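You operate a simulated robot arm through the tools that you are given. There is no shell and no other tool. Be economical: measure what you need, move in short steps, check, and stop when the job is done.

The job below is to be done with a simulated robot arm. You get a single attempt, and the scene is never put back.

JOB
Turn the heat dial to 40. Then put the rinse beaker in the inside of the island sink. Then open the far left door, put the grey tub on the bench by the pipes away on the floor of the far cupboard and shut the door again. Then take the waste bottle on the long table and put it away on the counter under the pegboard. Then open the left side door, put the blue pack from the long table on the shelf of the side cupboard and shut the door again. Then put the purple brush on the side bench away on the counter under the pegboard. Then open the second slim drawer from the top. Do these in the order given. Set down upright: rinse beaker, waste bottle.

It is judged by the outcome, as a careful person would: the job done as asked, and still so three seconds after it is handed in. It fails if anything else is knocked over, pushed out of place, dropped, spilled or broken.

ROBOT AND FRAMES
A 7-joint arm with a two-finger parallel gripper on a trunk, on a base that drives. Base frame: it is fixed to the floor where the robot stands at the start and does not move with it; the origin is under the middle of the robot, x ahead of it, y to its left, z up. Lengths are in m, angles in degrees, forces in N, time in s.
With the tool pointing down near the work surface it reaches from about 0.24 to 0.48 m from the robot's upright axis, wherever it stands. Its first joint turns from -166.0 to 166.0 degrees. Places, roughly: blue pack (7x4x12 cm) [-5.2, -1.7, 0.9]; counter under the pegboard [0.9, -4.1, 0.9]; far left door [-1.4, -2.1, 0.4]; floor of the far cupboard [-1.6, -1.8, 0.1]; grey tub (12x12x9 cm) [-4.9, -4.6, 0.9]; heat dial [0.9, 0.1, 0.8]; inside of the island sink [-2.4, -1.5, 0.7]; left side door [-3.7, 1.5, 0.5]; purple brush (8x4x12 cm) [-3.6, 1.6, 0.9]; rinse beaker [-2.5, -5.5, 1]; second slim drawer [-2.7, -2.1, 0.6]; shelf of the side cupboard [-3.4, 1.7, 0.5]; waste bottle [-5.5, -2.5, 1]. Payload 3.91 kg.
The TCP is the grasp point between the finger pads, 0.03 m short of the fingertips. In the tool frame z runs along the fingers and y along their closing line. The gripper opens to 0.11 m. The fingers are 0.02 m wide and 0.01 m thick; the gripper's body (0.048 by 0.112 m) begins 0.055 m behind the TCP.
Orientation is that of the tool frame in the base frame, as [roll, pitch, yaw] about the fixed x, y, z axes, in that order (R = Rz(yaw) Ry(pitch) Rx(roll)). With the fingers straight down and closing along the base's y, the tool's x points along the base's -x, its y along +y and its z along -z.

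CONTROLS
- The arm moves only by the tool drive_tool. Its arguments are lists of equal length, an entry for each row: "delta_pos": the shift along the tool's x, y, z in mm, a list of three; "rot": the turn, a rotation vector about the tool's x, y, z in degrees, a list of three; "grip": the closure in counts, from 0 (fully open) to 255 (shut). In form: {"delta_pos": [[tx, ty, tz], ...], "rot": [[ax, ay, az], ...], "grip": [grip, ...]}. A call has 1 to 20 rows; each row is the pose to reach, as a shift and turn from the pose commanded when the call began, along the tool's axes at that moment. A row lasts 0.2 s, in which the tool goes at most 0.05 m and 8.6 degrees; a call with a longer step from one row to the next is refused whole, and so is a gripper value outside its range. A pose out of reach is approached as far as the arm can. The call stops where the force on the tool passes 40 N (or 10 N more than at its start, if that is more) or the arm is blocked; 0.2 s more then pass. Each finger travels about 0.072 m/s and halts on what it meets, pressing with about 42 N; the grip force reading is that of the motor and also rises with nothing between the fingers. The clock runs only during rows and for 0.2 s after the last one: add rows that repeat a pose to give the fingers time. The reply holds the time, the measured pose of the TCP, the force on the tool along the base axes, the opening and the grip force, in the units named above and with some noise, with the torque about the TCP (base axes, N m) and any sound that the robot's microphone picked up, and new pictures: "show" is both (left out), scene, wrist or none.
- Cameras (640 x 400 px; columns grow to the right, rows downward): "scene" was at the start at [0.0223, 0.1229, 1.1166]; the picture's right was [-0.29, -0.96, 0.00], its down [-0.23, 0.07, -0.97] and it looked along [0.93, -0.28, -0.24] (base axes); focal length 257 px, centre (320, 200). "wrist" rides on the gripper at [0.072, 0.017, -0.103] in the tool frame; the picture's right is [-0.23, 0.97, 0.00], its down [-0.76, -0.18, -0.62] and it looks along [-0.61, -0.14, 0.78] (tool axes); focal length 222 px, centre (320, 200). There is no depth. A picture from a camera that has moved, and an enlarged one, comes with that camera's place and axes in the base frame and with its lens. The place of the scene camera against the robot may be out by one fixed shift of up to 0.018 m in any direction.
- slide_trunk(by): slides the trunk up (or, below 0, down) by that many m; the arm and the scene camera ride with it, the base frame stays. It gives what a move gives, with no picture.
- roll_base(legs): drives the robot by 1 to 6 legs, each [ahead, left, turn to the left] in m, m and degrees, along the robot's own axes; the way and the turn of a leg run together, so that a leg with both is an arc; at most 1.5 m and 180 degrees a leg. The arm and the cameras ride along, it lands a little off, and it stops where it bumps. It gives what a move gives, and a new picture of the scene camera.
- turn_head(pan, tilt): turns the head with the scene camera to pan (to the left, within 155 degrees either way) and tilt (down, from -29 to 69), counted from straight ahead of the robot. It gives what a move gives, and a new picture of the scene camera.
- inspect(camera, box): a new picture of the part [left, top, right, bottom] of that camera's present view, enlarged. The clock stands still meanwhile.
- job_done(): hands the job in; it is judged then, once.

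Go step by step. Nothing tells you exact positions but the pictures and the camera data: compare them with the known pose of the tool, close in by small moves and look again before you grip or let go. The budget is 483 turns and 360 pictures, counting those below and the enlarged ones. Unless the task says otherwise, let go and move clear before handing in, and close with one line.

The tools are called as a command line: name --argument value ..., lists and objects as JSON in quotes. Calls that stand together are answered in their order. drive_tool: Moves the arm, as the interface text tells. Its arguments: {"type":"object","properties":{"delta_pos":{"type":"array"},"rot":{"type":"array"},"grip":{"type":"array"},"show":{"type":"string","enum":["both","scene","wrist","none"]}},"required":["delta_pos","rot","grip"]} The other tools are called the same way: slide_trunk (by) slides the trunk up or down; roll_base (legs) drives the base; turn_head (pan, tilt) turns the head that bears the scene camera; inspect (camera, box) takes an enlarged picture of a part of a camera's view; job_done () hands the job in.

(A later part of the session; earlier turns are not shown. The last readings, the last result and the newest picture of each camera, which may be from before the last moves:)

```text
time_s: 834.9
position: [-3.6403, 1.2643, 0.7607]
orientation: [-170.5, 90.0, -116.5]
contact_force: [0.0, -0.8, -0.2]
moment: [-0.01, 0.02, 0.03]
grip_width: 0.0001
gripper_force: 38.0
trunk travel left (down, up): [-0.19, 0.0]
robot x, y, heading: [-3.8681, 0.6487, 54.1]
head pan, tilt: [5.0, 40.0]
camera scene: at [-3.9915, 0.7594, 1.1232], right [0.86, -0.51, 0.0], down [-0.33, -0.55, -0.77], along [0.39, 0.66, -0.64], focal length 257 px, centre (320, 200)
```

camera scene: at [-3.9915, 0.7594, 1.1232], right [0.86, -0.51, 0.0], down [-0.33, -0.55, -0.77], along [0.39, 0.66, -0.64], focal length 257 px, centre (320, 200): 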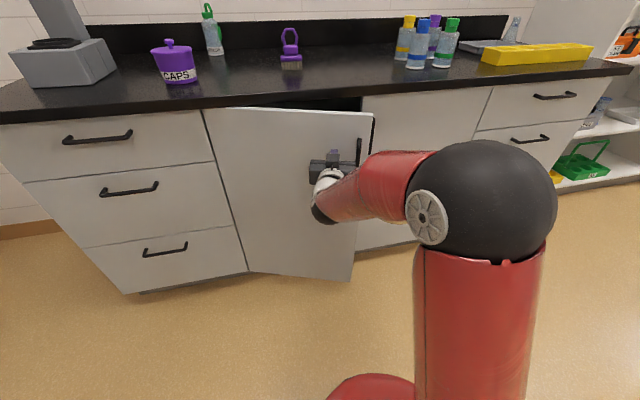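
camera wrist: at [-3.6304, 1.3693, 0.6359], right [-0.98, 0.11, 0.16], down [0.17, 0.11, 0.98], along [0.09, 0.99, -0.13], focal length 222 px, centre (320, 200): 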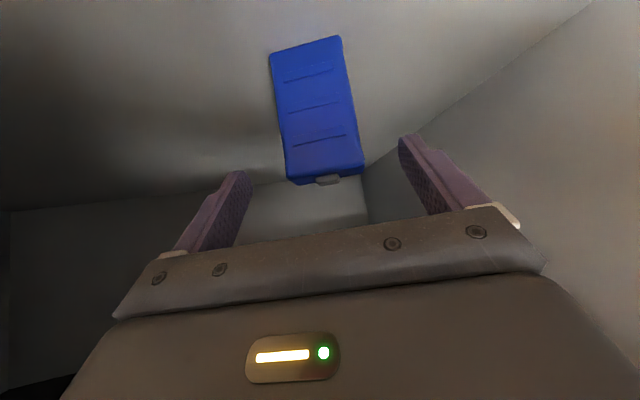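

roll_base --legs '[[0.114, -0.143, 12], [0.05, -0.06, 5]]'

drive_tool --delta_pos '[[0, 0, 7], [0, 0, 14], [0, 0, 21], [0, 0, 28], [0, 0, 35], [0, 0, 42], [0, 0, 49], [0, 0, 56]]' --rot '[[0, 0, 0], [0, 0, 0], [0, 0, 0], [0, 0, 0], [0, 0, 0], [0, 0, 0], [0, 0, 0], [0, 0, 0]]' --grip '[255, 255, 255, 255, 255, 255, 255, 255]' --show "scene"

```text
time_s: 837.0
position: [-3.574, 1.3545, 0.7606]
orientation: [-169.4, 89.9, -98.6]
contact_force: [0.0, -0.5, -0.5]
moment: [0.0, -0.01, 0.04]
grip_width: 0.0
gripper_force: 38.3
trunk travel left (down, up): [-0.19, 0.0]
robot x, y, heading: [-3.614, 0.6982, 71.2]
head pan, tilt: [5.0, 40.0]
camera scene: at [-3.7647, 0.7708, 1.1232], right [0.97, -0.24, 0.0], down [-0.16, -0.62, -0.77], along [0.19, 0.74, -0.64], focal length 257 px, centre (320, 200)
```

scene: 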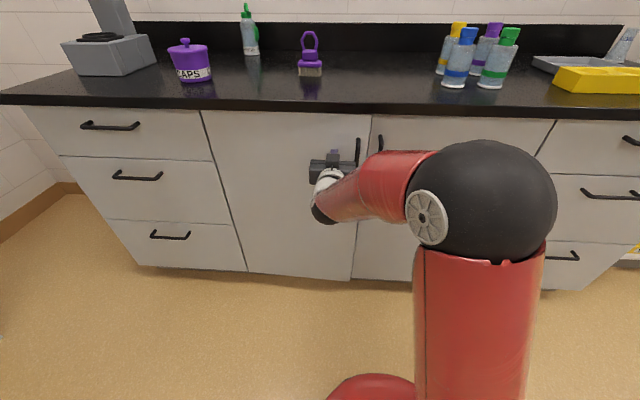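

```text
time_s: 838.0
position: [-3.5669, 1.3745, 0.7622]
orientation: [174.8, 89.8, -114.1]
contact_force: [-2.3, -23.0, 3.8]
moment: [0.22, -0.02, 0.01]
grip_width: 0.0001
gripper_force: 38.0
trunk travel left (down, up): [-0.19, 0.0]
robot x, y, heading: [-3.6145, 0.6982, 71.3]
head pan, tilt: [5.0, 40.0]
stopped in row 4: the force on the tool passed its limit at 53 N (the readings are from after the stop); the commanded pose is now the measured one
camera scene: at [-3.765, 0.7682, 1.1234], right [0.97, -0.24, 0.0], down [-0.16, -0.62, -0.77], along [0.19, 0.74, -0.64], focal length 257 px, centre (320, 200)
```

scene: 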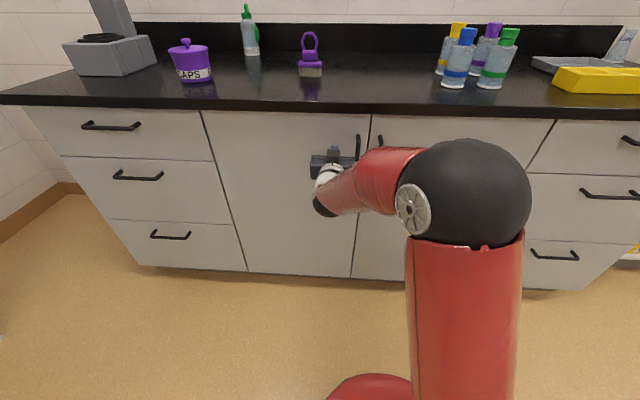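

Door is shut. Next the purple brush on this bench, ≈(-3.57,1.67). I back off, raise the hand and look.

roll_base --legs '[[-0.15, 0, 0]]'

drive_tool --delta_pos '[[-10, 0, -30], [-25, 0, -60], [-50, 0, -90], [-85, 0, -120], [-120, 0, -150], [-155, 0, -175], [-190, 0, -195], [-225, 0, -210], [-260, 0, -220], [-300, 0, -225], [-310, 0, -225]]' --rot '[[0, 4.5, 0], [0, 9, 0], [0, 13.5, 0], [0, 18, 0], [0, 22.5, 0], [0, 27, 0], [0, 31.5, 0], [0, 36, 0], [0, 40.5, 0], [0, 45, 0], [0, 45, 0]]' --grip '[200, 100, 0, 0, 0, 0, 0, 0, 0, 0, 0]' --show "none"

inspect --camera "scene" --box '[200, 20, 440, 170]'

inspect --camera "wrist" --box '[0, 0, 640, 400]'

```text
time_s: 839.4
position: [-3.6164, 1.2352, 0.7592]
orientation: [-173.6, 89.6, -102.6]
contact_force: [0.2, -0.7, 0.0]
moment: [-0.03, 0.02, 0.03]
grip_width: 0.0
gripper_force: 37.7
trunk travel left (down, up): [-0.19, 0.0]
robot x, y, heading: [-3.6596, 0.5619, 70.8]
head pan, tilt: [5.0, 40.0]
camera scene: at [-3.8138, 0.6281, 1.1232], right [0.97, -0.24, 0.0], down [-0.15, -0.62, -0.77], along [0.18, 0.74, -0.64], focal length 257 px, centre (320, 200)
```

scene: 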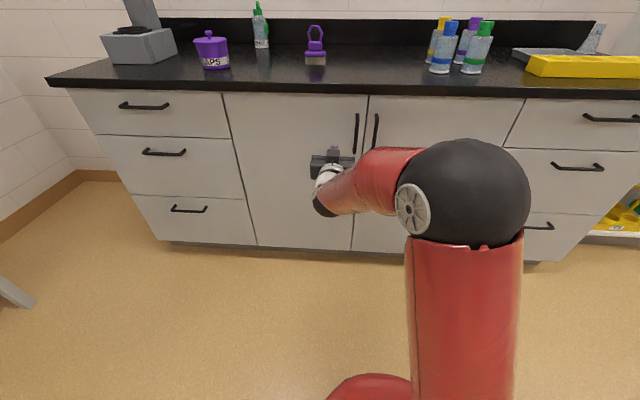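

```text
time_s: 841.8
position: [-3.6899, 1.0233, 1.0709]
orientation: [-179.8, 44.5, -108.9]
contact_force: [-0.8, -0.3, -0.5]
moment: [-0.02, -0.03, -0.01]
grip_width: 0.1099
gripper_force: 0.1
trunk travel left (down, up): [-0.19, 0.0]
robot x, y, heading: [-3.6624, 0.5561, 70.9]
head pan, tilt: [5.0, 40.0]
```

```text
2.67 times, centred on (320, 95) of scene
camera zoom: at [-3.8138, 0.628, 1.1232], right [0.97, -0.24, 0.0], down [-0.15, -0.62, -0.77], along [0.18, 0.74, -0.64], focal length 685 px, centre (320, 480)
```

zoom: 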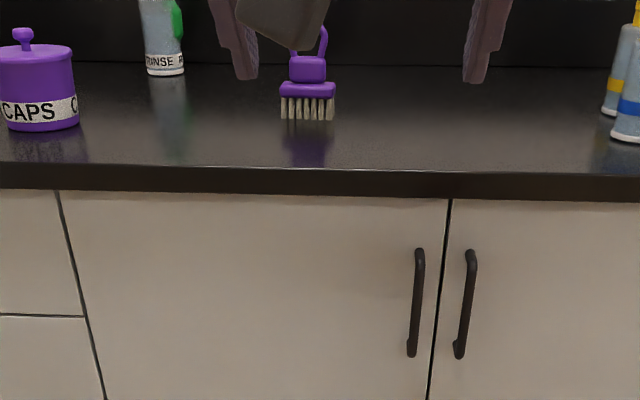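

```text
1.00 times, centred on (320, 200) of wrist (not enlarged: the box is as wide or as high as the picture)
camera zoom: at [-3.7455, 0.9102, 1.0947], right [-0.87, 0.47, 0.16], down [0.2, 0.04, 0.98], along [0.45, 0.88, -0.13], focal length 222 px, centre (320, 200)
```

zoom: 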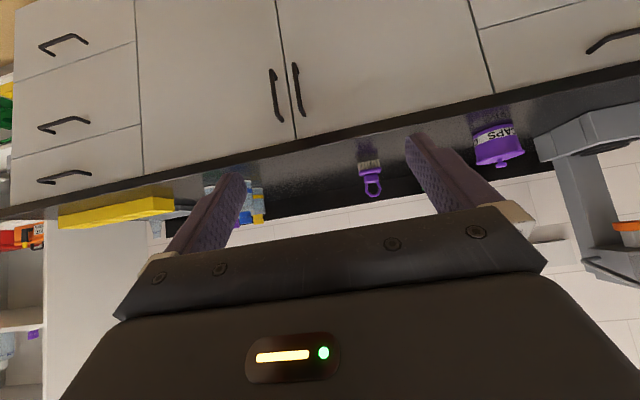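

roll_base --legs '[[0, 0.13, 0], [0.5, 0, 0]]'

inspect --camera "wrist" --box '[0, 0, 640, 400]'

```text
time_s: 845.6
position: [-3.6481, 1.5389, 1.0707]
orientation: [-180.0, 44.6, -109.0]
contact_force: [-0.1, 0.3, 0.5]
moment: [0.0, 0.02, 0.03]
grip_width: 0.1097
gripper_force: 0.1
trunk travel left (down, up): [-0.19, 0.0]
robot x, y, heading: [-3.627, 1.0741, 71.2]
head pan, tilt: [5.0, 40.0]
camera scene: at [-3.7744, 1.144, 1.1232], right [0.97, -0.24, 0.0], down [-0.16, -0.62, -0.77], along [0.19, 0.74, -0.64], focal length 257 px, centre (320, 200)
```

scene: 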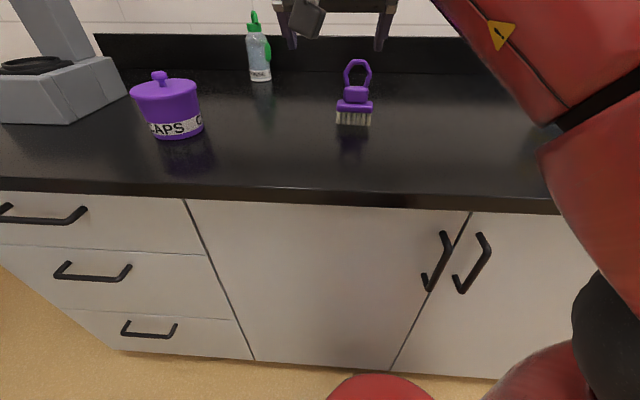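

```text
1.00 times, centred on (320, 200) of wrist (not enlarged: the box is as wide or as high as the picture)
camera zoom: at [-3.7058, 1.4263, 1.0946], right [-0.87, 0.47, 0.16], down [0.2, 0.04, 0.98], along [0.45, 0.88, -0.13], focal length 222 px, centre (320, 200)
```

zoom: 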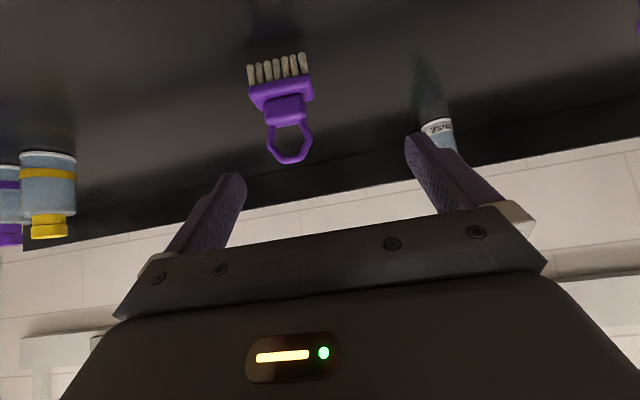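

drive_tool --delta_pos '[[-8, -20, 20], [-15, -40, 40], [-15, -40, 80], [-15, -40, 120], [-15, -40, 155], [-15, -40, 176], [-15, -40, 176]]' --rot '[[0, 0, 0], [0, 0, 0], [0, 0, 0], [0, 0, 0], [0, 0, 0], [0, 0, 0], [0, 0, 0]]' --grip '[30, 60, 60, 60, 60, 60, 60]'

```text
time_s: 847.2
position: [-3.5686, 1.6536, 0.9551]
orientation: [179.9, 44.5, -109.0]
contact_force: [-0.5, -0.5, -0.7]
moment: [-0.01, -0.01, 0.0]
grip_width: 0.0841
gripper_force: 0.2
trunk travel left (down, up): [-0.19, 0.0]
robot x, y, heading: [-3.6236, 1.0705, 70.5]
head pan, tilt: [5.0, 40.0]
camera scene: at [-3.7744, 1.144, 1.1232], right [0.97, -0.24, 0.0], down [-0.16, -0.62, -0.77], along [0.19, 0.74, -0.64], focal length 257 px, centre (320, 200)
camera wrist: at [-3.6245, 1.5412, 0.9791], right [-0.87, 0.47, 0.16], down [0.2, 0.04, 0.98], along [0.45, 0.88, -0.13], focal length 222 px, centre (320, 200)
```

scene: 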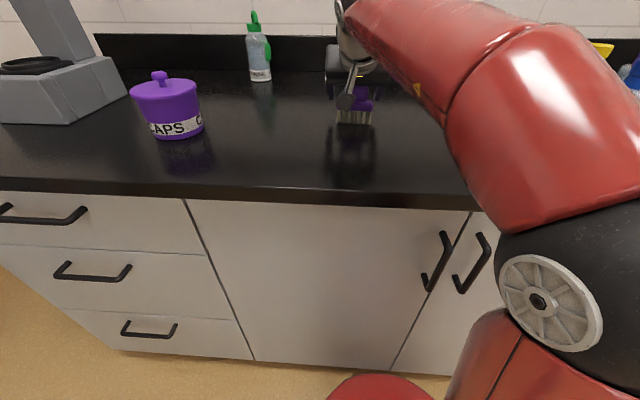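
wrist: 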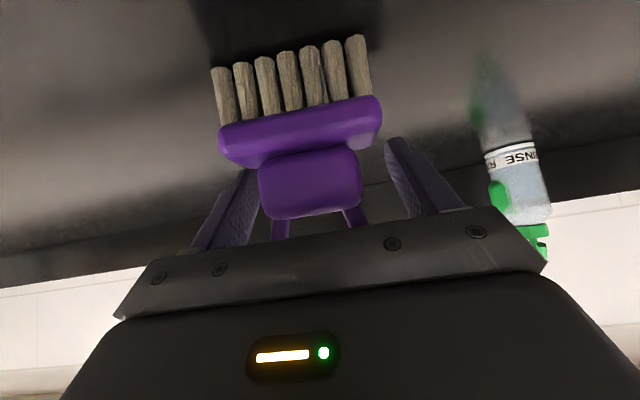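

drive_tool --delta_pos '[[0, -3, 0], [0, -3, 0], [0, -3, 0], [0, -3, 0], [0, -3, 0], [0, -3, 0]]' --rot '[[0, 0, 0], [0, 0, 0], [0, 0, 0], [0, 0, 0], [0, 0, 0], [0, 0, 0]]' --grip '[90, 130, 170, 220, 255, 255]' --show "wrist"

drive_tool --delta_pos '[[-8, 0, -8], [-25, 0, -25], [-45, 0, -45], [-65, 0, -65], [-85, 0, -85], [-65, 0, -105], [-40, 0, -130], [-15, 0, -155], [-5, 0, -165], [-5, 0, -165]]' --rot '[[0, 0, 0], [0, 0, 0], [0, 0, 0], [0, 0, 0], [0, 0, 0], [0, 0, 0], [0, 0, 0], [0, 0, 0], [0, 0, 0], [0, 0, 0]]' --grip '[255, 255, 255, 255, 255, 255, 255, 255, 255, 255]' --show "wrist"

```text
time_s: 848.6
position: [-3.5663, 1.654, 0.9558]
orientation: [-179.9, 44.6, -109.0]
contact_force: [-0.5, -0.4, -0.4]
moment: [0.02, 0.02, 0.0]
grip_width: 0.0509
gripper_force: 42.0
trunk travel left (down, up): [-0.19, 0.0]
robot x, y, heading: [-3.6257, 1.0737, 71.0]
head pan, tilt: [5.0, 40.0]
camera wrist: at [-3.6217, 1.5398, 0.9792], right [-0.87, 0.47, 0.16], down [0.2, 0.04, 0.98], along [0.45, 0.88, -0.13], focal length 222 px, centre (320, 200)
```

wrist: 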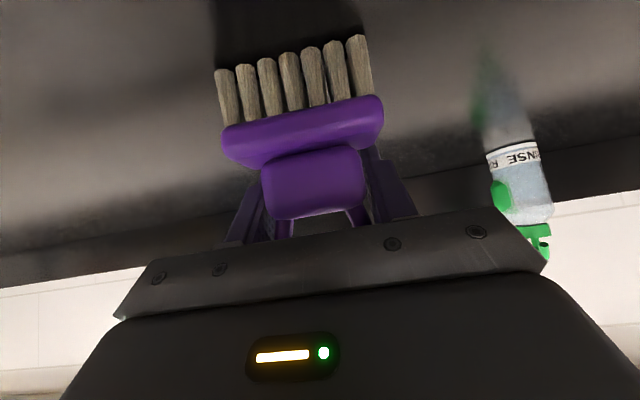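

```text
time_s: 850.9
position: [-3.6012, 1.5458, 1.0771]
orientation: [-180.0, 44.6, -108.9]
contact_force: [0.1, -0.5, -1.4]
moment: [-0.04, 0.03, 0.01]
grip_width: 0.0505
gripper_force: 41.7
trunk travel left (down, up): [-0.19, 0.0]
robot x, y, heading: [-3.6212, 1.0725, 71.1]
head pan, tilt: [5.0, 40.0]
camera wrist: at [-3.6582, 1.4329, 1.1007], right [-0.87, 0.47, 0.16], down [0.2, 0.04, 0.98], along [0.45, 0.88, -0.13], focal length 222 px, centre (320, 200)
```

wrist: 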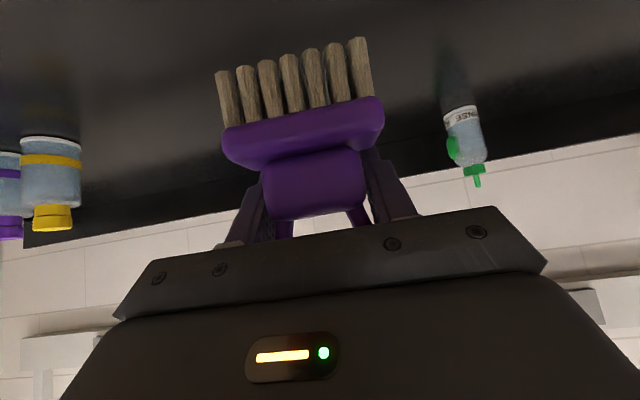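

Brush gripped. I carry it to the pegboard counter by the north passage.

roll_base --legs '[[-0.45, 0, 0], [0, 0, -88], [1.4, 0, 0], [1.4, 0, 0], [0.9, 0, 0], [0, 0, -73]]'

roll_base --legs '[[1.5, 0, 0], [1.3, 0, 0], [0, 0, 71]]'

turn_head --pan 0 --tilt 15

```text
time_s: 877.9
position: [-0.0885, -0.8535, 1.077]
orientation: [180.0, 44.6, 91.1]
contact_force: [-0.1, -0.3, -0.9]
moment: [-0.01, 0.02, 0.0]
grip_width: 0.0479
gripper_force: 41.8
trunk travel left (down, up): [-0.19, 0.0]
robot x, y, heading: [-0.2309, -0.4013, -88.9]
head pan, tilt: [5.0, 40.0]
camera scene: at [-0.078, -0.4267, 1.1232], right [-0.99, -0.11, 0.0], down [-0.07, 0.64, -0.77], along [0.08, -0.76, -0.64], focal length 257 px, centre (320, 200)
```

scene: 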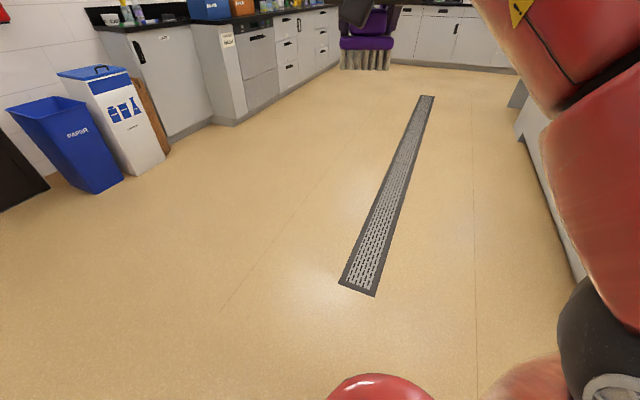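

```text
time_s: 894.7
position: [0.3135, -3.2377, 1.0769]
orientation: [-179.9, 44.6, 162.6]
contact_force: [-0.4, 0.4, 0.0]
moment: [0.0, -0.01, -0.01]
grip_width: 0.0476
gripper_force: 42.2
trunk travel left (down, up): [-0.19, 0.0]
robot x, y, heading: [-0.1571, -3.2271, -17.8]
head pan, tilt: [5.0, 40.0]
camera scene: at [-0.0948, -3.0863, 1.1232], right [-0.22, -0.98, 0.0], down [-0.63, 0.14, -0.77], along [0.75, -0.17, -0.64], focal length 257 px, centre (320, 200)
```

scene: 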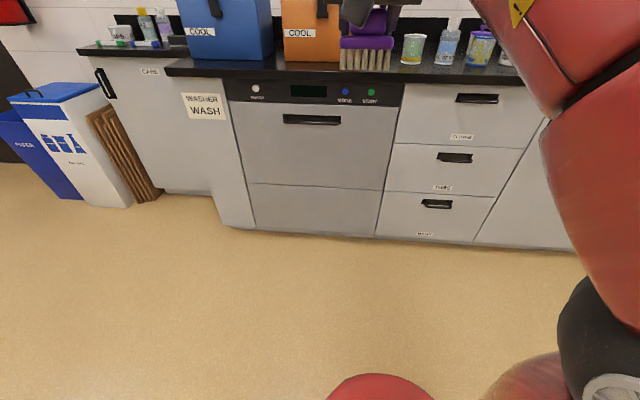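

```text
time_s: 895.5
position: [0.3149, -3.2371, 1.0783]
orientation: [-179.9, 44.6, 162.5]
contact_force: [-0.7, 0.3, -1.6]
moment: [0.01, 0.02, 0.01]
grip_width: 0.0475
gripper_force: 42.6
trunk travel left (down, up): [-0.19, 0.0]
robot x, y, heading: [-0.1555, -3.2291, -17.6]
head pan, tilt: [0.0, 15.0]
camera scene: at [-0.0887, -3.0959, 1.1627], right [-0.3, -0.95, 0.0], down [-0.25, 0.08, -0.97], along [0.92, -0.29, -0.26], focal length 257 px, centre (320, 200)
```

scene: 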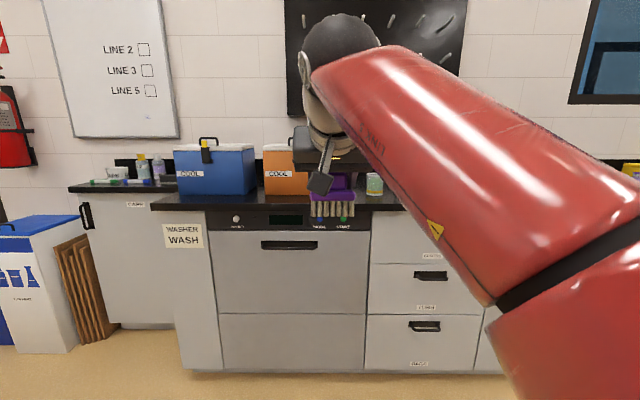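

roll_base --legs '[[0, -0.8, 0], [0.3, 0, 0]]'

turn_head --pan 25 --tilt 20

inspect --camera "wrist" --box '[0, 0, 640, 400]'

```text
time_s: 901.5
position: [0.3592, -4.0932, 1.0774]
orientation: [-179.9, 44.6, 162.3]
contact_force: [0.1, 0.2, -0.4]
moment: [0.01, 0.01, 0.0]
grip_width: 0.0473
gripper_force: 42.2
trunk travel left (down, up): [-0.19, 0.0]
robot x, y, heading: [-0.114, -4.0812, -17.4]
head pan, tilt: [0.0, 15.0]
camera scene: at [-0.0425, -3.9491, 1.1628], right [-0.31, -0.95, 0.0], down [-0.25, 0.08, -0.97], along [0.92, -0.3, -0.26], focal length 257 px, centre (320, 200)
```

scene: 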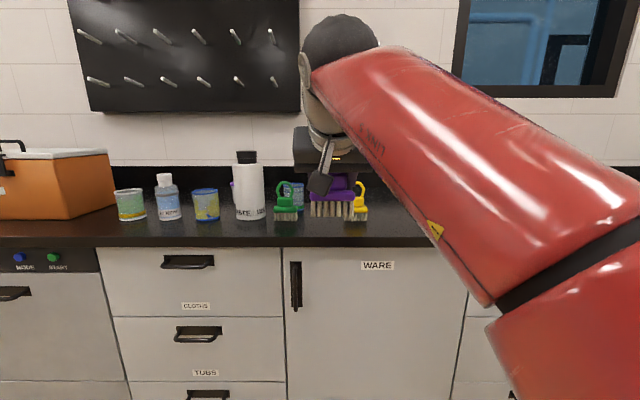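

```text
time_s: 902.4
position: [0.3599, -4.0933, 1.0765]
orientation: [-179.9, 44.7, 162.2]
contact_force: [1.2, 0.2, -1.0]
moment: [-0.01, 0.01, 0.0]
grip_width: 0.0475
gripper_force: 42.3
trunk travel left (down, up): [-0.19, 0.0]
robot x, y, heading: [-0.1151, -4.0862, -17.7]
head pan, tilt: [25.0, 20.0]
camera scene: at [-0.0391, -3.9089, 1.1546], right [0.12, -0.99, 0.0], down [-0.34, -0.04, -0.94], along [0.93, 0.12, -0.34], focal length 257 px, centre (320, 200)
```

scene: 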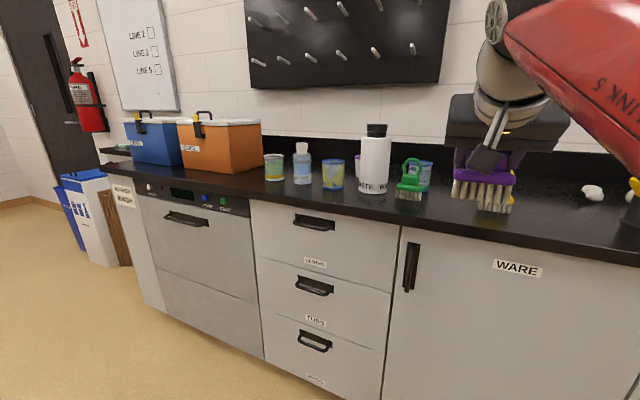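

```text
1.00 times, centred on (320, 200) of wrist (not enlarged: the box is as wide or as high as the picture)
camera zoom: at [0.247, -4.0395, 1.1008], right [0.45, 0.88, 0.16], down [0.04, -0.2, 0.98], along [0.89, -0.44, -0.13], focal length 222 px, centre (320, 200)
```

zoom: 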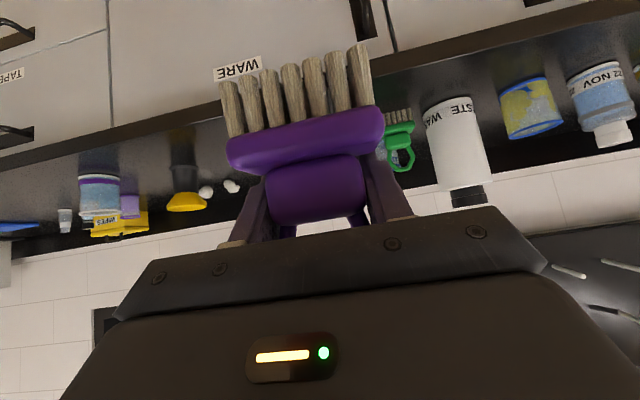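

roll_base --legs '[[0.25, 0, 0]]'

inspect --camera "wrist" --box '[0, 0, 640, 400]'

```text
time_s: 904.2
position: [0.5987, -4.1688, 1.0777]
orientation: [-180.0, 44.8, 162.3]
contact_force: [-0.5, -0.5, -1.4]
moment: [-0.02, 0.02, 0.02]
grip_width: 0.0476
gripper_force: 42.0
trunk travel left (down, up): [-0.19, 0.0]
robot x, y, heading: [0.124, -4.1519, -17.7]
head pan, tilt: [25.0, 20.0]
camera scene: at [0.1987, -3.985, 1.1546], right [0.13, -0.99, 0.0], down [-0.34, -0.04, -0.94], along [0.93, 0.12, -0.34], focal length 257 px, centre (320, 200)
```

scene: 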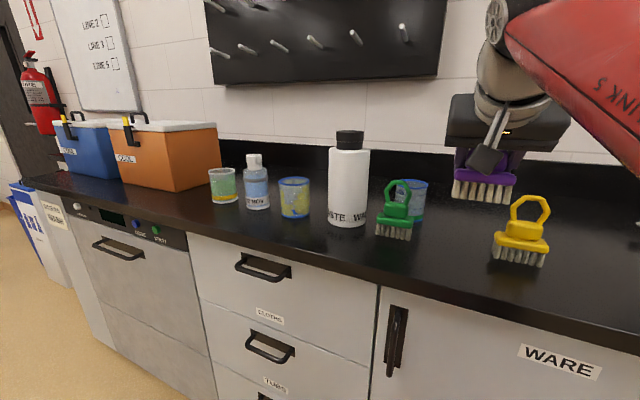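

```text
1.00 times, centred on (320, 200) of wrist (not enlarged: the box is as wide or as high as the picture)
camera zoom: at [0.4849, -4.1155, 1.1008], right [0.45, 0.88, 0.16], down [0.04, -0.2, 0.98], along [0.89, -0.43, -0.13], focal length 222 px, centre (320, 200)
```

zoom: 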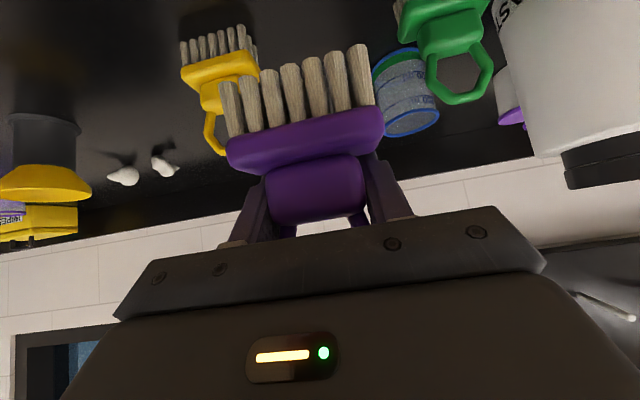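

drive_tool --delta_pos '[[-24, 5, 24], [-48, 10, 48], [-71, 10, 71], [-50, 10, 92], [-29, 10, 113], [-8, 10, 134], [3, 10, 145], [3, 10, 145]]' --rot '[[0, 0, 0], [0, 0, 0], [0, 0, 0], [0, 0, 0], [0, 0, 0], [0, 0, 0], [0, 0, 0], [0, 0, 0]]' --grip '[255, 255, 255, 255, 255, 255, 255, 255]' --show "both"

```text
time_s: 906.0
position: [0.6958, -4.1895, 0.9716]
orientation: [180.0, 44.7, 162.2]
contact_force: [0.2, 0.4, -0.3]
moment: [0.01, -0.01, 0.02]
grip_width: 0.0473
gripper_force: 42.0
trunk travel left (down, up): [-0.19, 0.0]
robot x, y, heading: [0.1234, -4.1579, -17.8]
head pan, tilt: [25.0, 20.0]
camera scene: at [0.1988, -3.985, 1.1546], right [0.13, -0.99, 0.0], down [-0.34, -0.04, -0.94], along [0.93, 0.12, -0.34], focal length 257 px, centre (320, 200)
camera wrist: at [0.5828, -4.1366, 0.9949], right [0.45, 0.88, 0.16], down [0.04, -0.2, 0.98], along [0.89, -0.43, -0.13], focal length 222 px, centre (320, 200)
```

scene: 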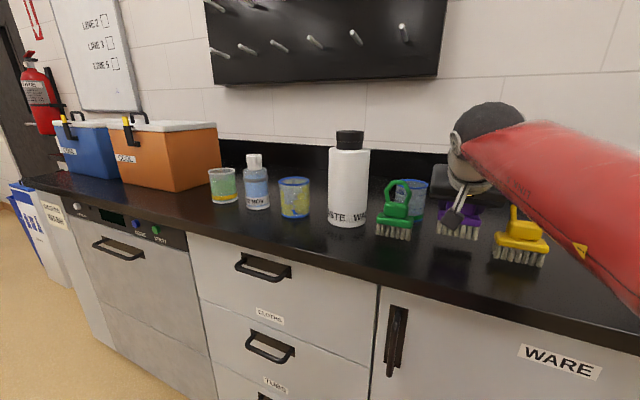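
wrist: 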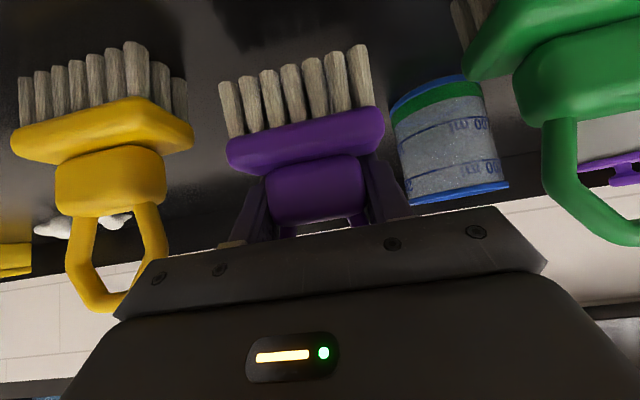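

Clear on both sides. Lower slowly to contact.

drive_tool --delta_pos '[[3, 0, 3], [6, 0, 6], [9, 0, 9], [11, 0, 11], [13, 0, 13], [15, 0, 15]]' --rot '[[0, 0, 0], [0, 0, 0], [0, 0, 0], [0, 0, 0], [0, 0, 0], [0, 0, 0]]' --grip '[255, 255, 255, 255, 255, 255]' --show "none"

```text
time_s: 907.4
position: [0.6952, -4.1893, 0.9523]
orientation: [179.9, 44.9, 162.2]
contact_force: [1.2, -0.5, 8.6]
moment: [0.19, -0.02, 0.01]
grip_width: 0.0476
gripper_force: 41.8
trunk travel left (down, up): [-0.19, 0.0]
robot x, y, heading: [0.1252, -4.1594, -17.8]
head pan, tilt: [25.0, 20.0]
```

drive_tool --delta_pos '[[0, 0, 0], [0, 0, 0], [0, 0, 0], [0, 0, 0], [0, 0, 0]]' --rot '[[0, 0, 0], [0, 0, 0], [0, 0, 0], [0, 0, 0], [0, 0, 0]]' --grip '[170, 150, 130, 110, 100]' --show "none"

drive_tool --delta_pos '[[0, 0, -12], [0, 0, -35], [0, 0, -65], [0, 0, -100], [0, 0, -130], [0, 0, -130]]' --rot '[[0, 0, 0], [0, 0, 0], [0, 0, 0], [0, 0, 0], [0, 0, 0], [0, 0, 0]]' --grip '[100, 100, 100, 100, 100, 100]' --show "scene"

```text
time_s: 908.6
position: [0.6959, -4.1896, 0.9506]
orientation: [-179.9, 44.6, 162.3]
contact_force: [-0.6, 0.3, 0.2]
moment: [0.0, -0.03, 0.0]
grip_width: 0.0668
gripper_force: 0.1
trunk travel left (down, up): [-0.19, 0.0]
robot x, y, heading: [0.1258, -4.1572, -18.0]
head pan, tilt: [25.0, 20.0]
```

```text
time_s: 910.0
position: [0.6084, -4.1609, 1.043]
orientation: [-179.9, 44.6, 162.2]
contact_force: [-0.1, 0.3, -0.1]
moment: [0.01, -0.04, -0.02]
grip_width: 0.067
gripper_force: 0.2
trunk travel left (down, up): [-0.19, 0.0]
robot x, y, heading: [0.1268, -4.1563, -17.6]
head pan, tilt: [25.0, 20.0]
camera scene: at [0.1988, -3.985, 1.1546], right [0.13, -0.99, 0.0], down [-0.34, -0.04, -0.94], along [0.93, 0.12, -0.34], focal length 257 px, centre (320, 200)
```

scene: 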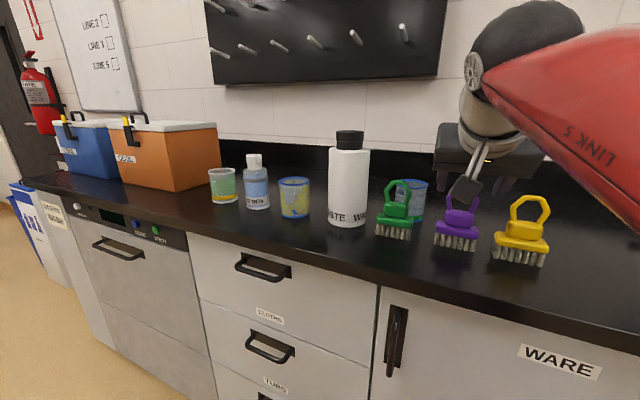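

Brush stands on the counter. Last: the second slim drawer (ROLLS). I drive round to the island's west side.

roll_base --legs '[[-0.4, 0, 0], [0, 0, -150], [1.5, 0, 0], [0, 0, -31], [1.5, 0, 0], [0.8, 0, 0]]'

roll_base --legs '[[0, 0, -84], [1.2, 0, 0]]'

turn_head --pan -90 --tilt 25

```text
time_s: 938.1
position: [-4.3937, -3.5949, 1.0442]
orientation: [180.0, 44.7, -18.5]
contact_force: [0.1, 0.1, -0.6]
moment: [0.0, 0.05, 0.01]
grip_width: 0.067
gripper_force: 0.1
trunk travel left (down, up): [-0.19, 0.0]
robot x, y, heading: [-3.9093, -3.6077, 161.5]
head pan, tilt: [25.0, 20.0]
camera scene: at [-4.0006, -3.7841, 1.1546], right [-0.11, 0.99, 0.0], down [0.34, 0.04, -0.94], along [-0.93, -0.11, -0.34], focal length 257 px, centre (320, 200)
```

scene: 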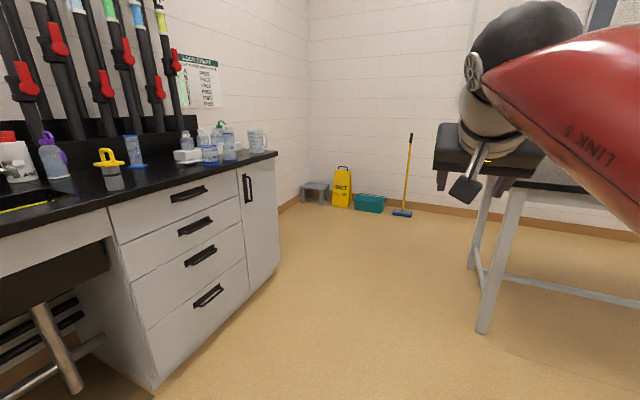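

```text
time_s: 947.8
position: [-3.6892, -1.9453, 1.0431]
orientation: [-179.9, 44.6, -102.4]
contact_force: [-0.3, -0.7, 0.2]
moment: [0.0, 0.02, 0.01]
grip_width: 0.0669
gripper_force: 0.0
trunk travel left (down, up): [-0.19, 0.0]
robot x, y, heading: [-3.6473, -2.4272, 77.5]
head pan, tilt: [25.0, 20.0]
camera scene: at [-3.8387, -2.3683, 1.1546], right [0.98, 0.22, 0.0], down [0.07, -0.33, -0.94], along [-0.21, 0.92, -0.34], focal length 257 px, centre (320, 200)
```

scene: 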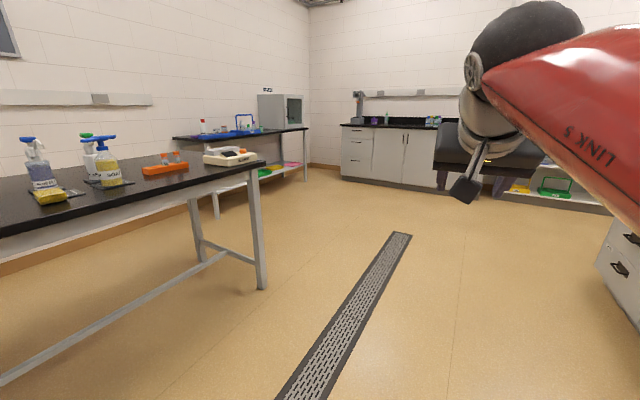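

```text
time_s: 949.8
position: [-3.6898, -1.9471, 1.0436]
orientation: [179.9, 44.7, -102.4]
contact_force: [-0.1, 0.2, -0.2]
moment: [0.02, 0.0, 0.03]
grip_width: 0.0668
gripper_force: 0.1
trunk travel left (down, up): [-0.19, 0.0]
robot x, y, heading: [-3.6458, -2.4285, 77.8]
head pan, tilt: [-90.0, 25.0]
camera scene: at [-3.7283, -2.4789, 1.1466], right [-0.21, -0.98, 0.0], down [-0.41, 0.09, -0.91], along [0.89, -0.19, -0.42], focal length 257 px, centre (320, 200)
```

scene: 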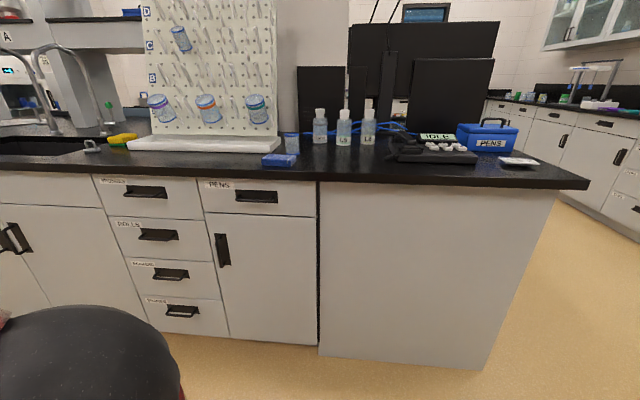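

roll_base --legs '[[0.5, 0.15, 0], [0, 0, -97]]'

drive_tool --delta_pos '[[10, 0, 32], [20, 0, 64], [30, 0, 96], [40, 0, 128], [50, 0, 160], [60, 0, 192], [70, 0, 224], [80, 0, 256], [92, 0, 290], [92, 0, 290]]' --rot '[[0, -5, 0], [0, -10, 0], [0, -15, 0], [0, -20, 0], [0, -25, 0], [0, -30, 0], [0, -35, 0], [0, -40, 0], [0, -45, 0], [0, -45, 0]]' --grip '[100, 100, 100, 100, 100, 100, 100, 100, 100, 100]' --show "none"

drive_tool --delta_pos '[[0, 0, 0], [0, 0, 0], [0, 0, 0], [0, 0, 0], [0, 0, 0], [0, 0, 0], [0, 0, 0], [0, 0, 0], [0, 0, 0], [0, 0, 0], [0, 0, 0], [0, 0, 0]]' --rot '[[0, 0, 8.2], [0, 0, 16.4], [0, 0, 24.6], [0, 0, 32.8], [0, 0, 41], [0, 0, 49.2], [0, 0, 57.4], [0, 0, 65.6], [0, 0, 73.8], [0, 0, 82], [0, 0, 90], [0, 0, 90]]' --grip '[100, 100, 100, 100, 100, 100, 100, 100, 100, 100, 100, 100]' --show "none"

slide_trunk --by -0.08

turn_head --pan 5 --tilt 25

```text
time_s: 956.9
position: [-3.2026, -1.9285, 1.044]
orientation: [180.0, 44.8, 160.6]
contact_force: [-0.5, -0.5, 0.4]
moment: [-0.02, -0.01, 0.01]
grip_width: 0.067
gripper_force: 0.0
trunk travel left (down, up): [-0.19, 0.0]
robot x, y, heading: [-3.6885, -1.9103, -19.7]
head pan, tilt: [-90.0, 25.0]
camera scene: at [-3.7301, -1.8344, 1.1466], right [-0.94, 0.33, 0.0], down [0.14, 0.4, -0.91], along [-0.3, -0.85, -0.42], focal length 257 px, centre (320, 200)
```

scene: 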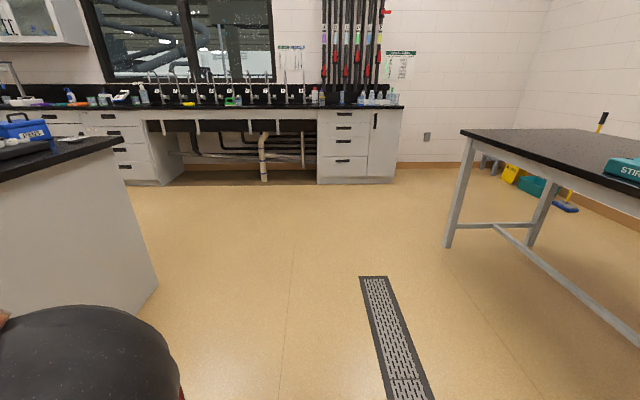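

```text
time_s: 959.1
position: [-3.0715, -1.9731, 0.7713]
orientation: [-177.1, 89.7, 163.2]
contact_force: [-0.5, 0.5, -0.3]
moment: [-0.01, -0.01, 0.0]
grip_width: 0.0669
gripper_force: 0.1
trunk travel left (down, up): [-0.19, 0.0]
robot x, y, heading: [-3.6878, -1.9092, -19.4]
head pan, tilt: [-90.0, 25.0]
```

```text
time_s: 961.7
position: [-3.0722, -1.973, 0.7724]
orientation: [90.3, -0.1, 70.4]
contact_force: [-0.4, 0.3, -0.4]
moment: [0.02, 0.03, -0.03]
grip_width: 0.0669
gripper_force: 0.0
trunk travel left (down, up): [-0.19, 0.0]
robot x, y, heading: [-3.6842, -1.9032, -19.5]
head pan, tilt: [-90.0, 25.0]
```

```text
time_s: 962.9
position: [-3.0715, -1.9733, 0.6927]
orientation: [90.3, 0.0, 70.4]
contact_force: [0.4, 0.9, -0.3]
moment: [0.0, 0.0, -0.01]
grip_width: 0.0667
gripper_force: 0.1
trunk travel left (down, up): [-0.11, 0.08]
robot x, y, heading: [-3.6865, -1.9048, -19.7]
head pan, tilt: [-90.0, 25.0]
```

```text
time_s: 964.6
position: [-3.0718, -1.9737, 0.6923]
orientation: [90.4, 0.0, 70.5]
contact_force: [-0.5, 0.5, -0.1]
moment: [0.0, 0.0, 0.03]
grip_width: 0.067
gripper_force: 0.0
trunk travel left (down, up): [-0.11, 0.08]
robot x, y, heading: [-3.6874, -1.9081, -19.7]
head pan, tilt: [5.0, 25.0]
camera scene: at [-3.6101, -1.7707, 1.0665], right [-0.25, -0.97, 0.0], down [-0.41, 0.11, -0.91], along [0.88, -0.23, -0.42], focal length 257 px, centre (320, 200)
```

scene: 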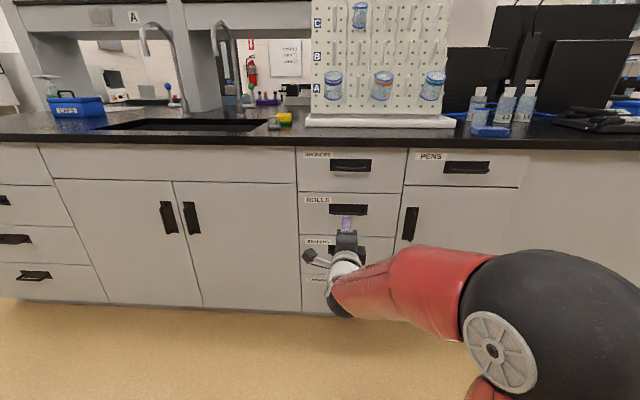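

inspect --camera "scene" --box '[290, 145, 410, 220]'

inspect --camera "wrist" --box '[0, 0, 640, 400]'

```text
5.33 times, centred on (350, 182) of scene
camera zoom: at [-3.6101, -1.7707, 1.0665], right [-0.25, -0.97, 0.0], down [-0.41, 0.11, -0.91], along [0.88, -0.23, -0.42], focal length 1369 px, centre (160, 293)
```

zoom: 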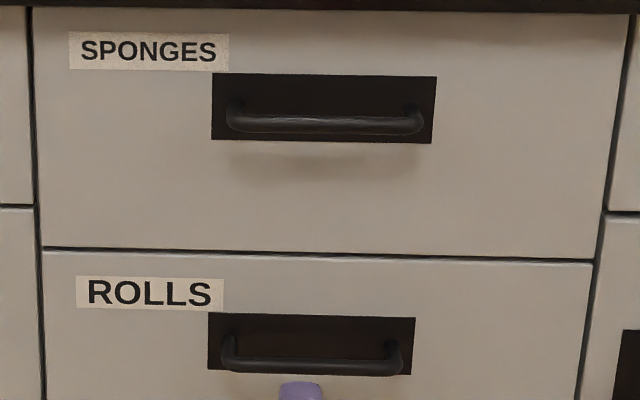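

```text
1.00 times, centred on (320, 200) of wrist (not enlarged: the box is as wide or as high as the picture)
camera zoom: at [-3.1448, -1.872, 0.7107], right [-0.07, -0.22, 0.97], down [-0.84, -0.51, -0.17], along [0.53, -0.83, -0.15], focal length 222 px, centre (320, 200)
```

zoom: 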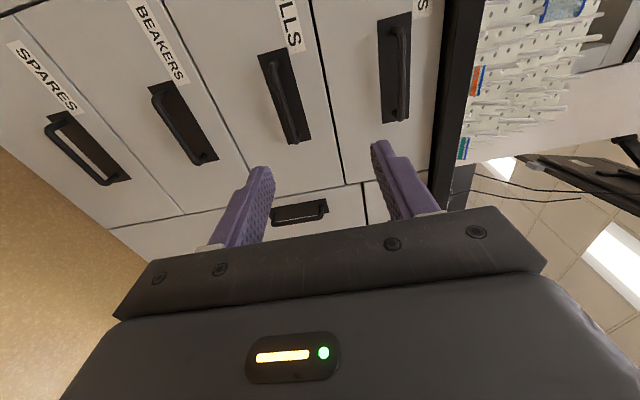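

roll_base --legs '[[0.16, 0, 0]]'

drive_tool --delta_pos '[[-5, -30, 0], [-10, -57, 0], [-10, -57, 0]]' --rot '[[0, 0, 0], [0, 0, 0], [0, 0, 0]]' --grip '[130, 140, 140]' --show "both"

```text
time_s: 966.0
position: [-2.9195, -2.0277, 0.6924]
orientation: [90.3, 0.1, 70.4]
contact_force: [-0.6, 0.0, 0.3]
moment: [0.0, 0.01, 0.01]
grip_width: 0.067
gripper_force: 0.0
trunk travel left (down, up): [-0.11, 0.08]
robot x, y, heading: [-3.5351, -1.9654, -19.9]
head pan, tilt: [5.0, 25.0]
camera scene: at [-3.4577, -1.8246, 1.0665], right [-0.25, -0.97, 0.0], down [-0.41, 0.11, -0.91], along [0.88, -0.23, -0.42], focal length 257 px, centre (320, 200)
```

scene: 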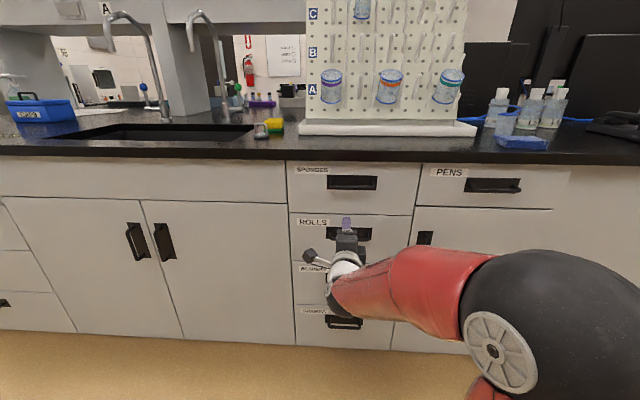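

```text
time_s: 966.8
position: [-2.9223, -2.0376, 0.6344]
orientation: [90.4, 0.0, 70.4]
contact_force: [-0.8, -1.2, 0.2]
moment: [0.0, 0.01, 0.03]
grip_width: 0.0495
gripper_force: 0.1
trunk travel left (down, up): [-0.11, 0.08]
robot x, y, heading: [-3.5381, -1.9644, -19.4]
head pan, tilt: [5.0, 25.0]
camera scene: at [-3.4577, -1.8246, 1.0665], right [-0.25, -0.97, 0.0], down [-0.41, 0.11, -0.91], along [0.88, -0.23, -0.42], focal length 257 px, centre (320, 200)
camera wrist: at [-2.9962, -1.9355, 0.6531], right [-0.07, -0.22, 0.97], down [-0.84, -0.51, -0.17], along [0.53, -0.83, -0.15], focal length 222 px, centre (320, 200)
```

scene: 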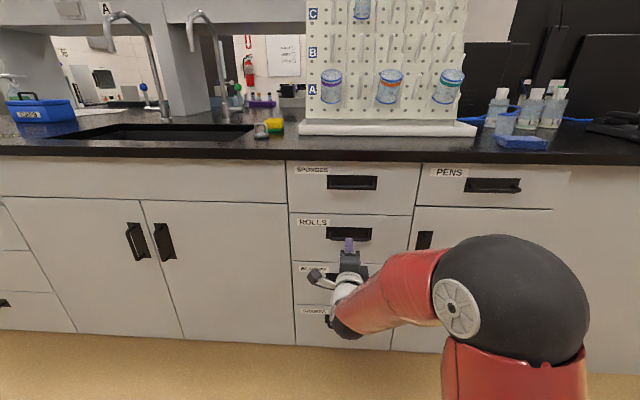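
wrist: 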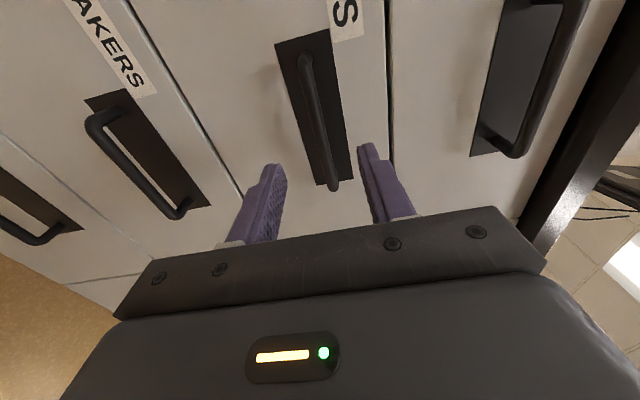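

drive_tool --delta_pos '[[0, -5, 35], [0, -5, 70], [0, -5, 95], [0, -5, 108], [0, -5, 118], [0, -5, 127], [0, -5, 135]]' --rot '[[0, 0, 0], [0, 0, 0], [0, 0, 0], [0, 0, 0], [0, 0, 0], [0, 0, 0], [0, 0, 0]]' --grip '[150, 150, 150, 150, 150, 150, 150]' --show "wrist"

```text
time_s: 967.6
position: [-2.8483, -2.0628, 0.6282]
orientation: [90.3, 0.0, 70.4]
contact_force: [-20.5, 1.7, 2.6]
moment: [-0.11, -0.66, 0.09]
grip_width: 0.0467
gripper_force: 1.2
trunk travel left (down, up): [-0.11, 0.08]
robot x, y, heading: [-3.5353, -1.962, -19.8]
head pan, tilt: [5.0, 25.0]
stopped in row 3: the force on the tool passed its limit at 78 N (the readings are from after the stop); the commanded pose is now the measured one
camera wrist: at [-2.9218, -1.9607, 0.6478], right [-0.07, -0.22, 0.97], down [-0.84, -0.51, -0.17], along [0.53, -0.83, -0.15], focal length 222 px, centre (320, 200)
```

wrist: 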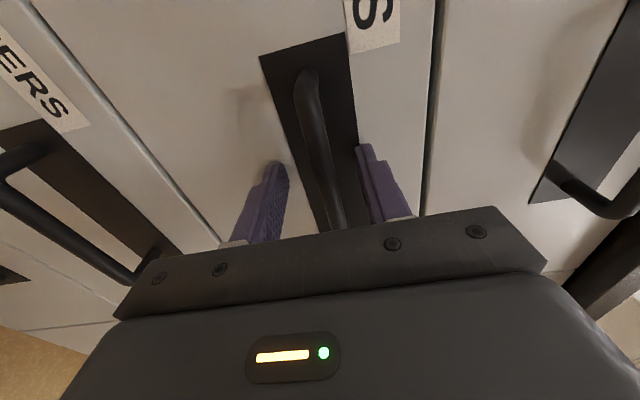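

drive_tool --delta_pos '[[0, 0, -6], [0, 0, -6], [0, 0, -6], [0, 0, -6], [0, 0, -6]]' --rot '[[0, 0, 0], [0, 0, 0], [0, 0, 0], [0, 0, 0], [0, 0, 0]]' --grip '[160, 200, 255, 255, 255]' --show "wrist"

```text
time_s: 968.8
position: [-2.8534, -2.0607, 0.6358]
orientation: [89.7, 0.1, 70.4]
contact_force: [2.5, -0.5, 37.1]
moment: [0.01, 0.05, 0.56]
grip_width: 0.0108
gripper_force: 44.4
trunk travel left (down, up): [-0.11, 0.08]
robot x, y, heading: [-3.5345, -1.9613, -19.3]
head pan, tilt: [5.0, 25.0]
camera wrist: at [-2.9264, -1.9587, 0.6522], right [-0.08, -0.21, 0.97], down [-0.84, -0.51, -0.18], along [0.53, -0.83, -0.14], focal length 222 px, centre (320, 200)
```

wrist: 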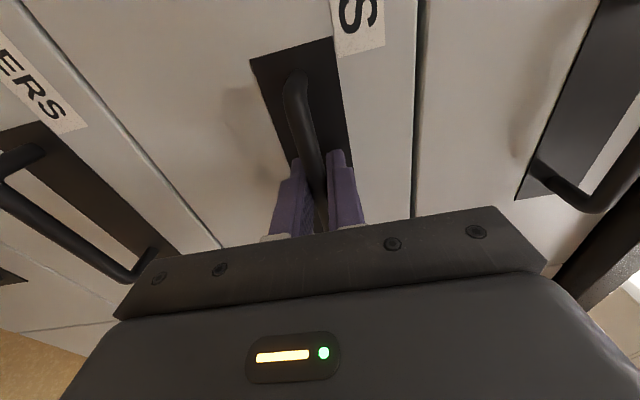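

drive_tool --delta_pos '[[0, 4, 0], [0, 8, 0], [0, 8, 0]]' --rot '[[0, 0, 0], [0, 0, 0], [0, 0, 0]]' --grip '[255, 255, 255]' --show "none"

roll_base --legs '[[-0.12, 0, 0]]'

```text
time_s: 969.6
position: [-2.8546, -2.059, 0.6344]
orientation: [90.8, 0.2, 70.5]
contact_force: [2.8, 3.2, 11.0]
moment: [0.08, -0.01, -0.9]
grip_width: 0.0109
gripper_force: 44.7
trunk travel left (down, up): [-0.11, 0.08]
robot x, y, heading: [-3.535, -1.9655, -19.1]
head pan, tilt: [5.0, 25.0]
```

```text
time_s: 970.8
position: [-2.9664, -2.0234, 0.6353]
orientation: [90.6, -0.1, 70.2]
contact_force: [-6.2, -14.6, -3.6]
moment: [-0.06, 0.04, 0.22]
grip_width: 0.0108
gripper_force: 44.7
trunk travel left (down, up): [-0.11, 0.08]
robot x, y, heading: [-3.6492, -1.9244, -19.5]
head pan, tilt: [5.0, 25.0]
camera scene: at [-3.5711, -1.7853, 1.0666], right [-0.25, -0.97, 0.0], down [-0.41, 0.11, -0.91], along [0.88, -0.23, -0.42], focal length 257 px, centre (320, 200)
```

scene: 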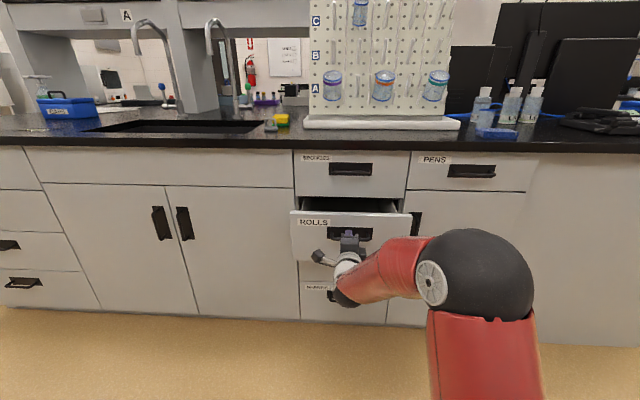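

The drawer is sliding out. Pull further.

roll_base --legs '[[-0.1, 0, 0], [-0.08, 0, 0]]'

```text
time_s: 972.6
position: [-3.1386, -1.9685, 0.6341]
orientation: [90.6, 0.0, 69.6]
contact_force: [-10.7, -31.0, -1.1]
moment: [-0.03, -0.03, -0.04]
grip_width: 0.0106
gripper_force: 45.0
trunk travel left (down, up): [-0.11, 0.08]
robot x, y, heading: [-3.8194, -1.8631, -19.4]
head pan, tilt: [5.0, 25.0]
camera scene: at [-3.7417, -1.7258, 1.0668], right [-0.25, -0.97, 0.0], down [-0.41, 0.11, -0.91], along [0.88, -0.23, -0.42], focal length 257 px, centre (320, 200)
```

scene: 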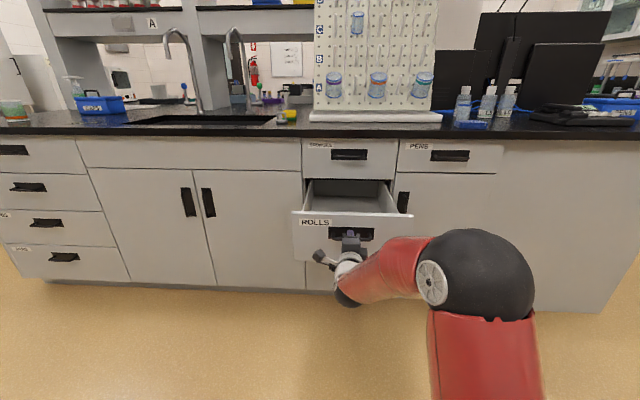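

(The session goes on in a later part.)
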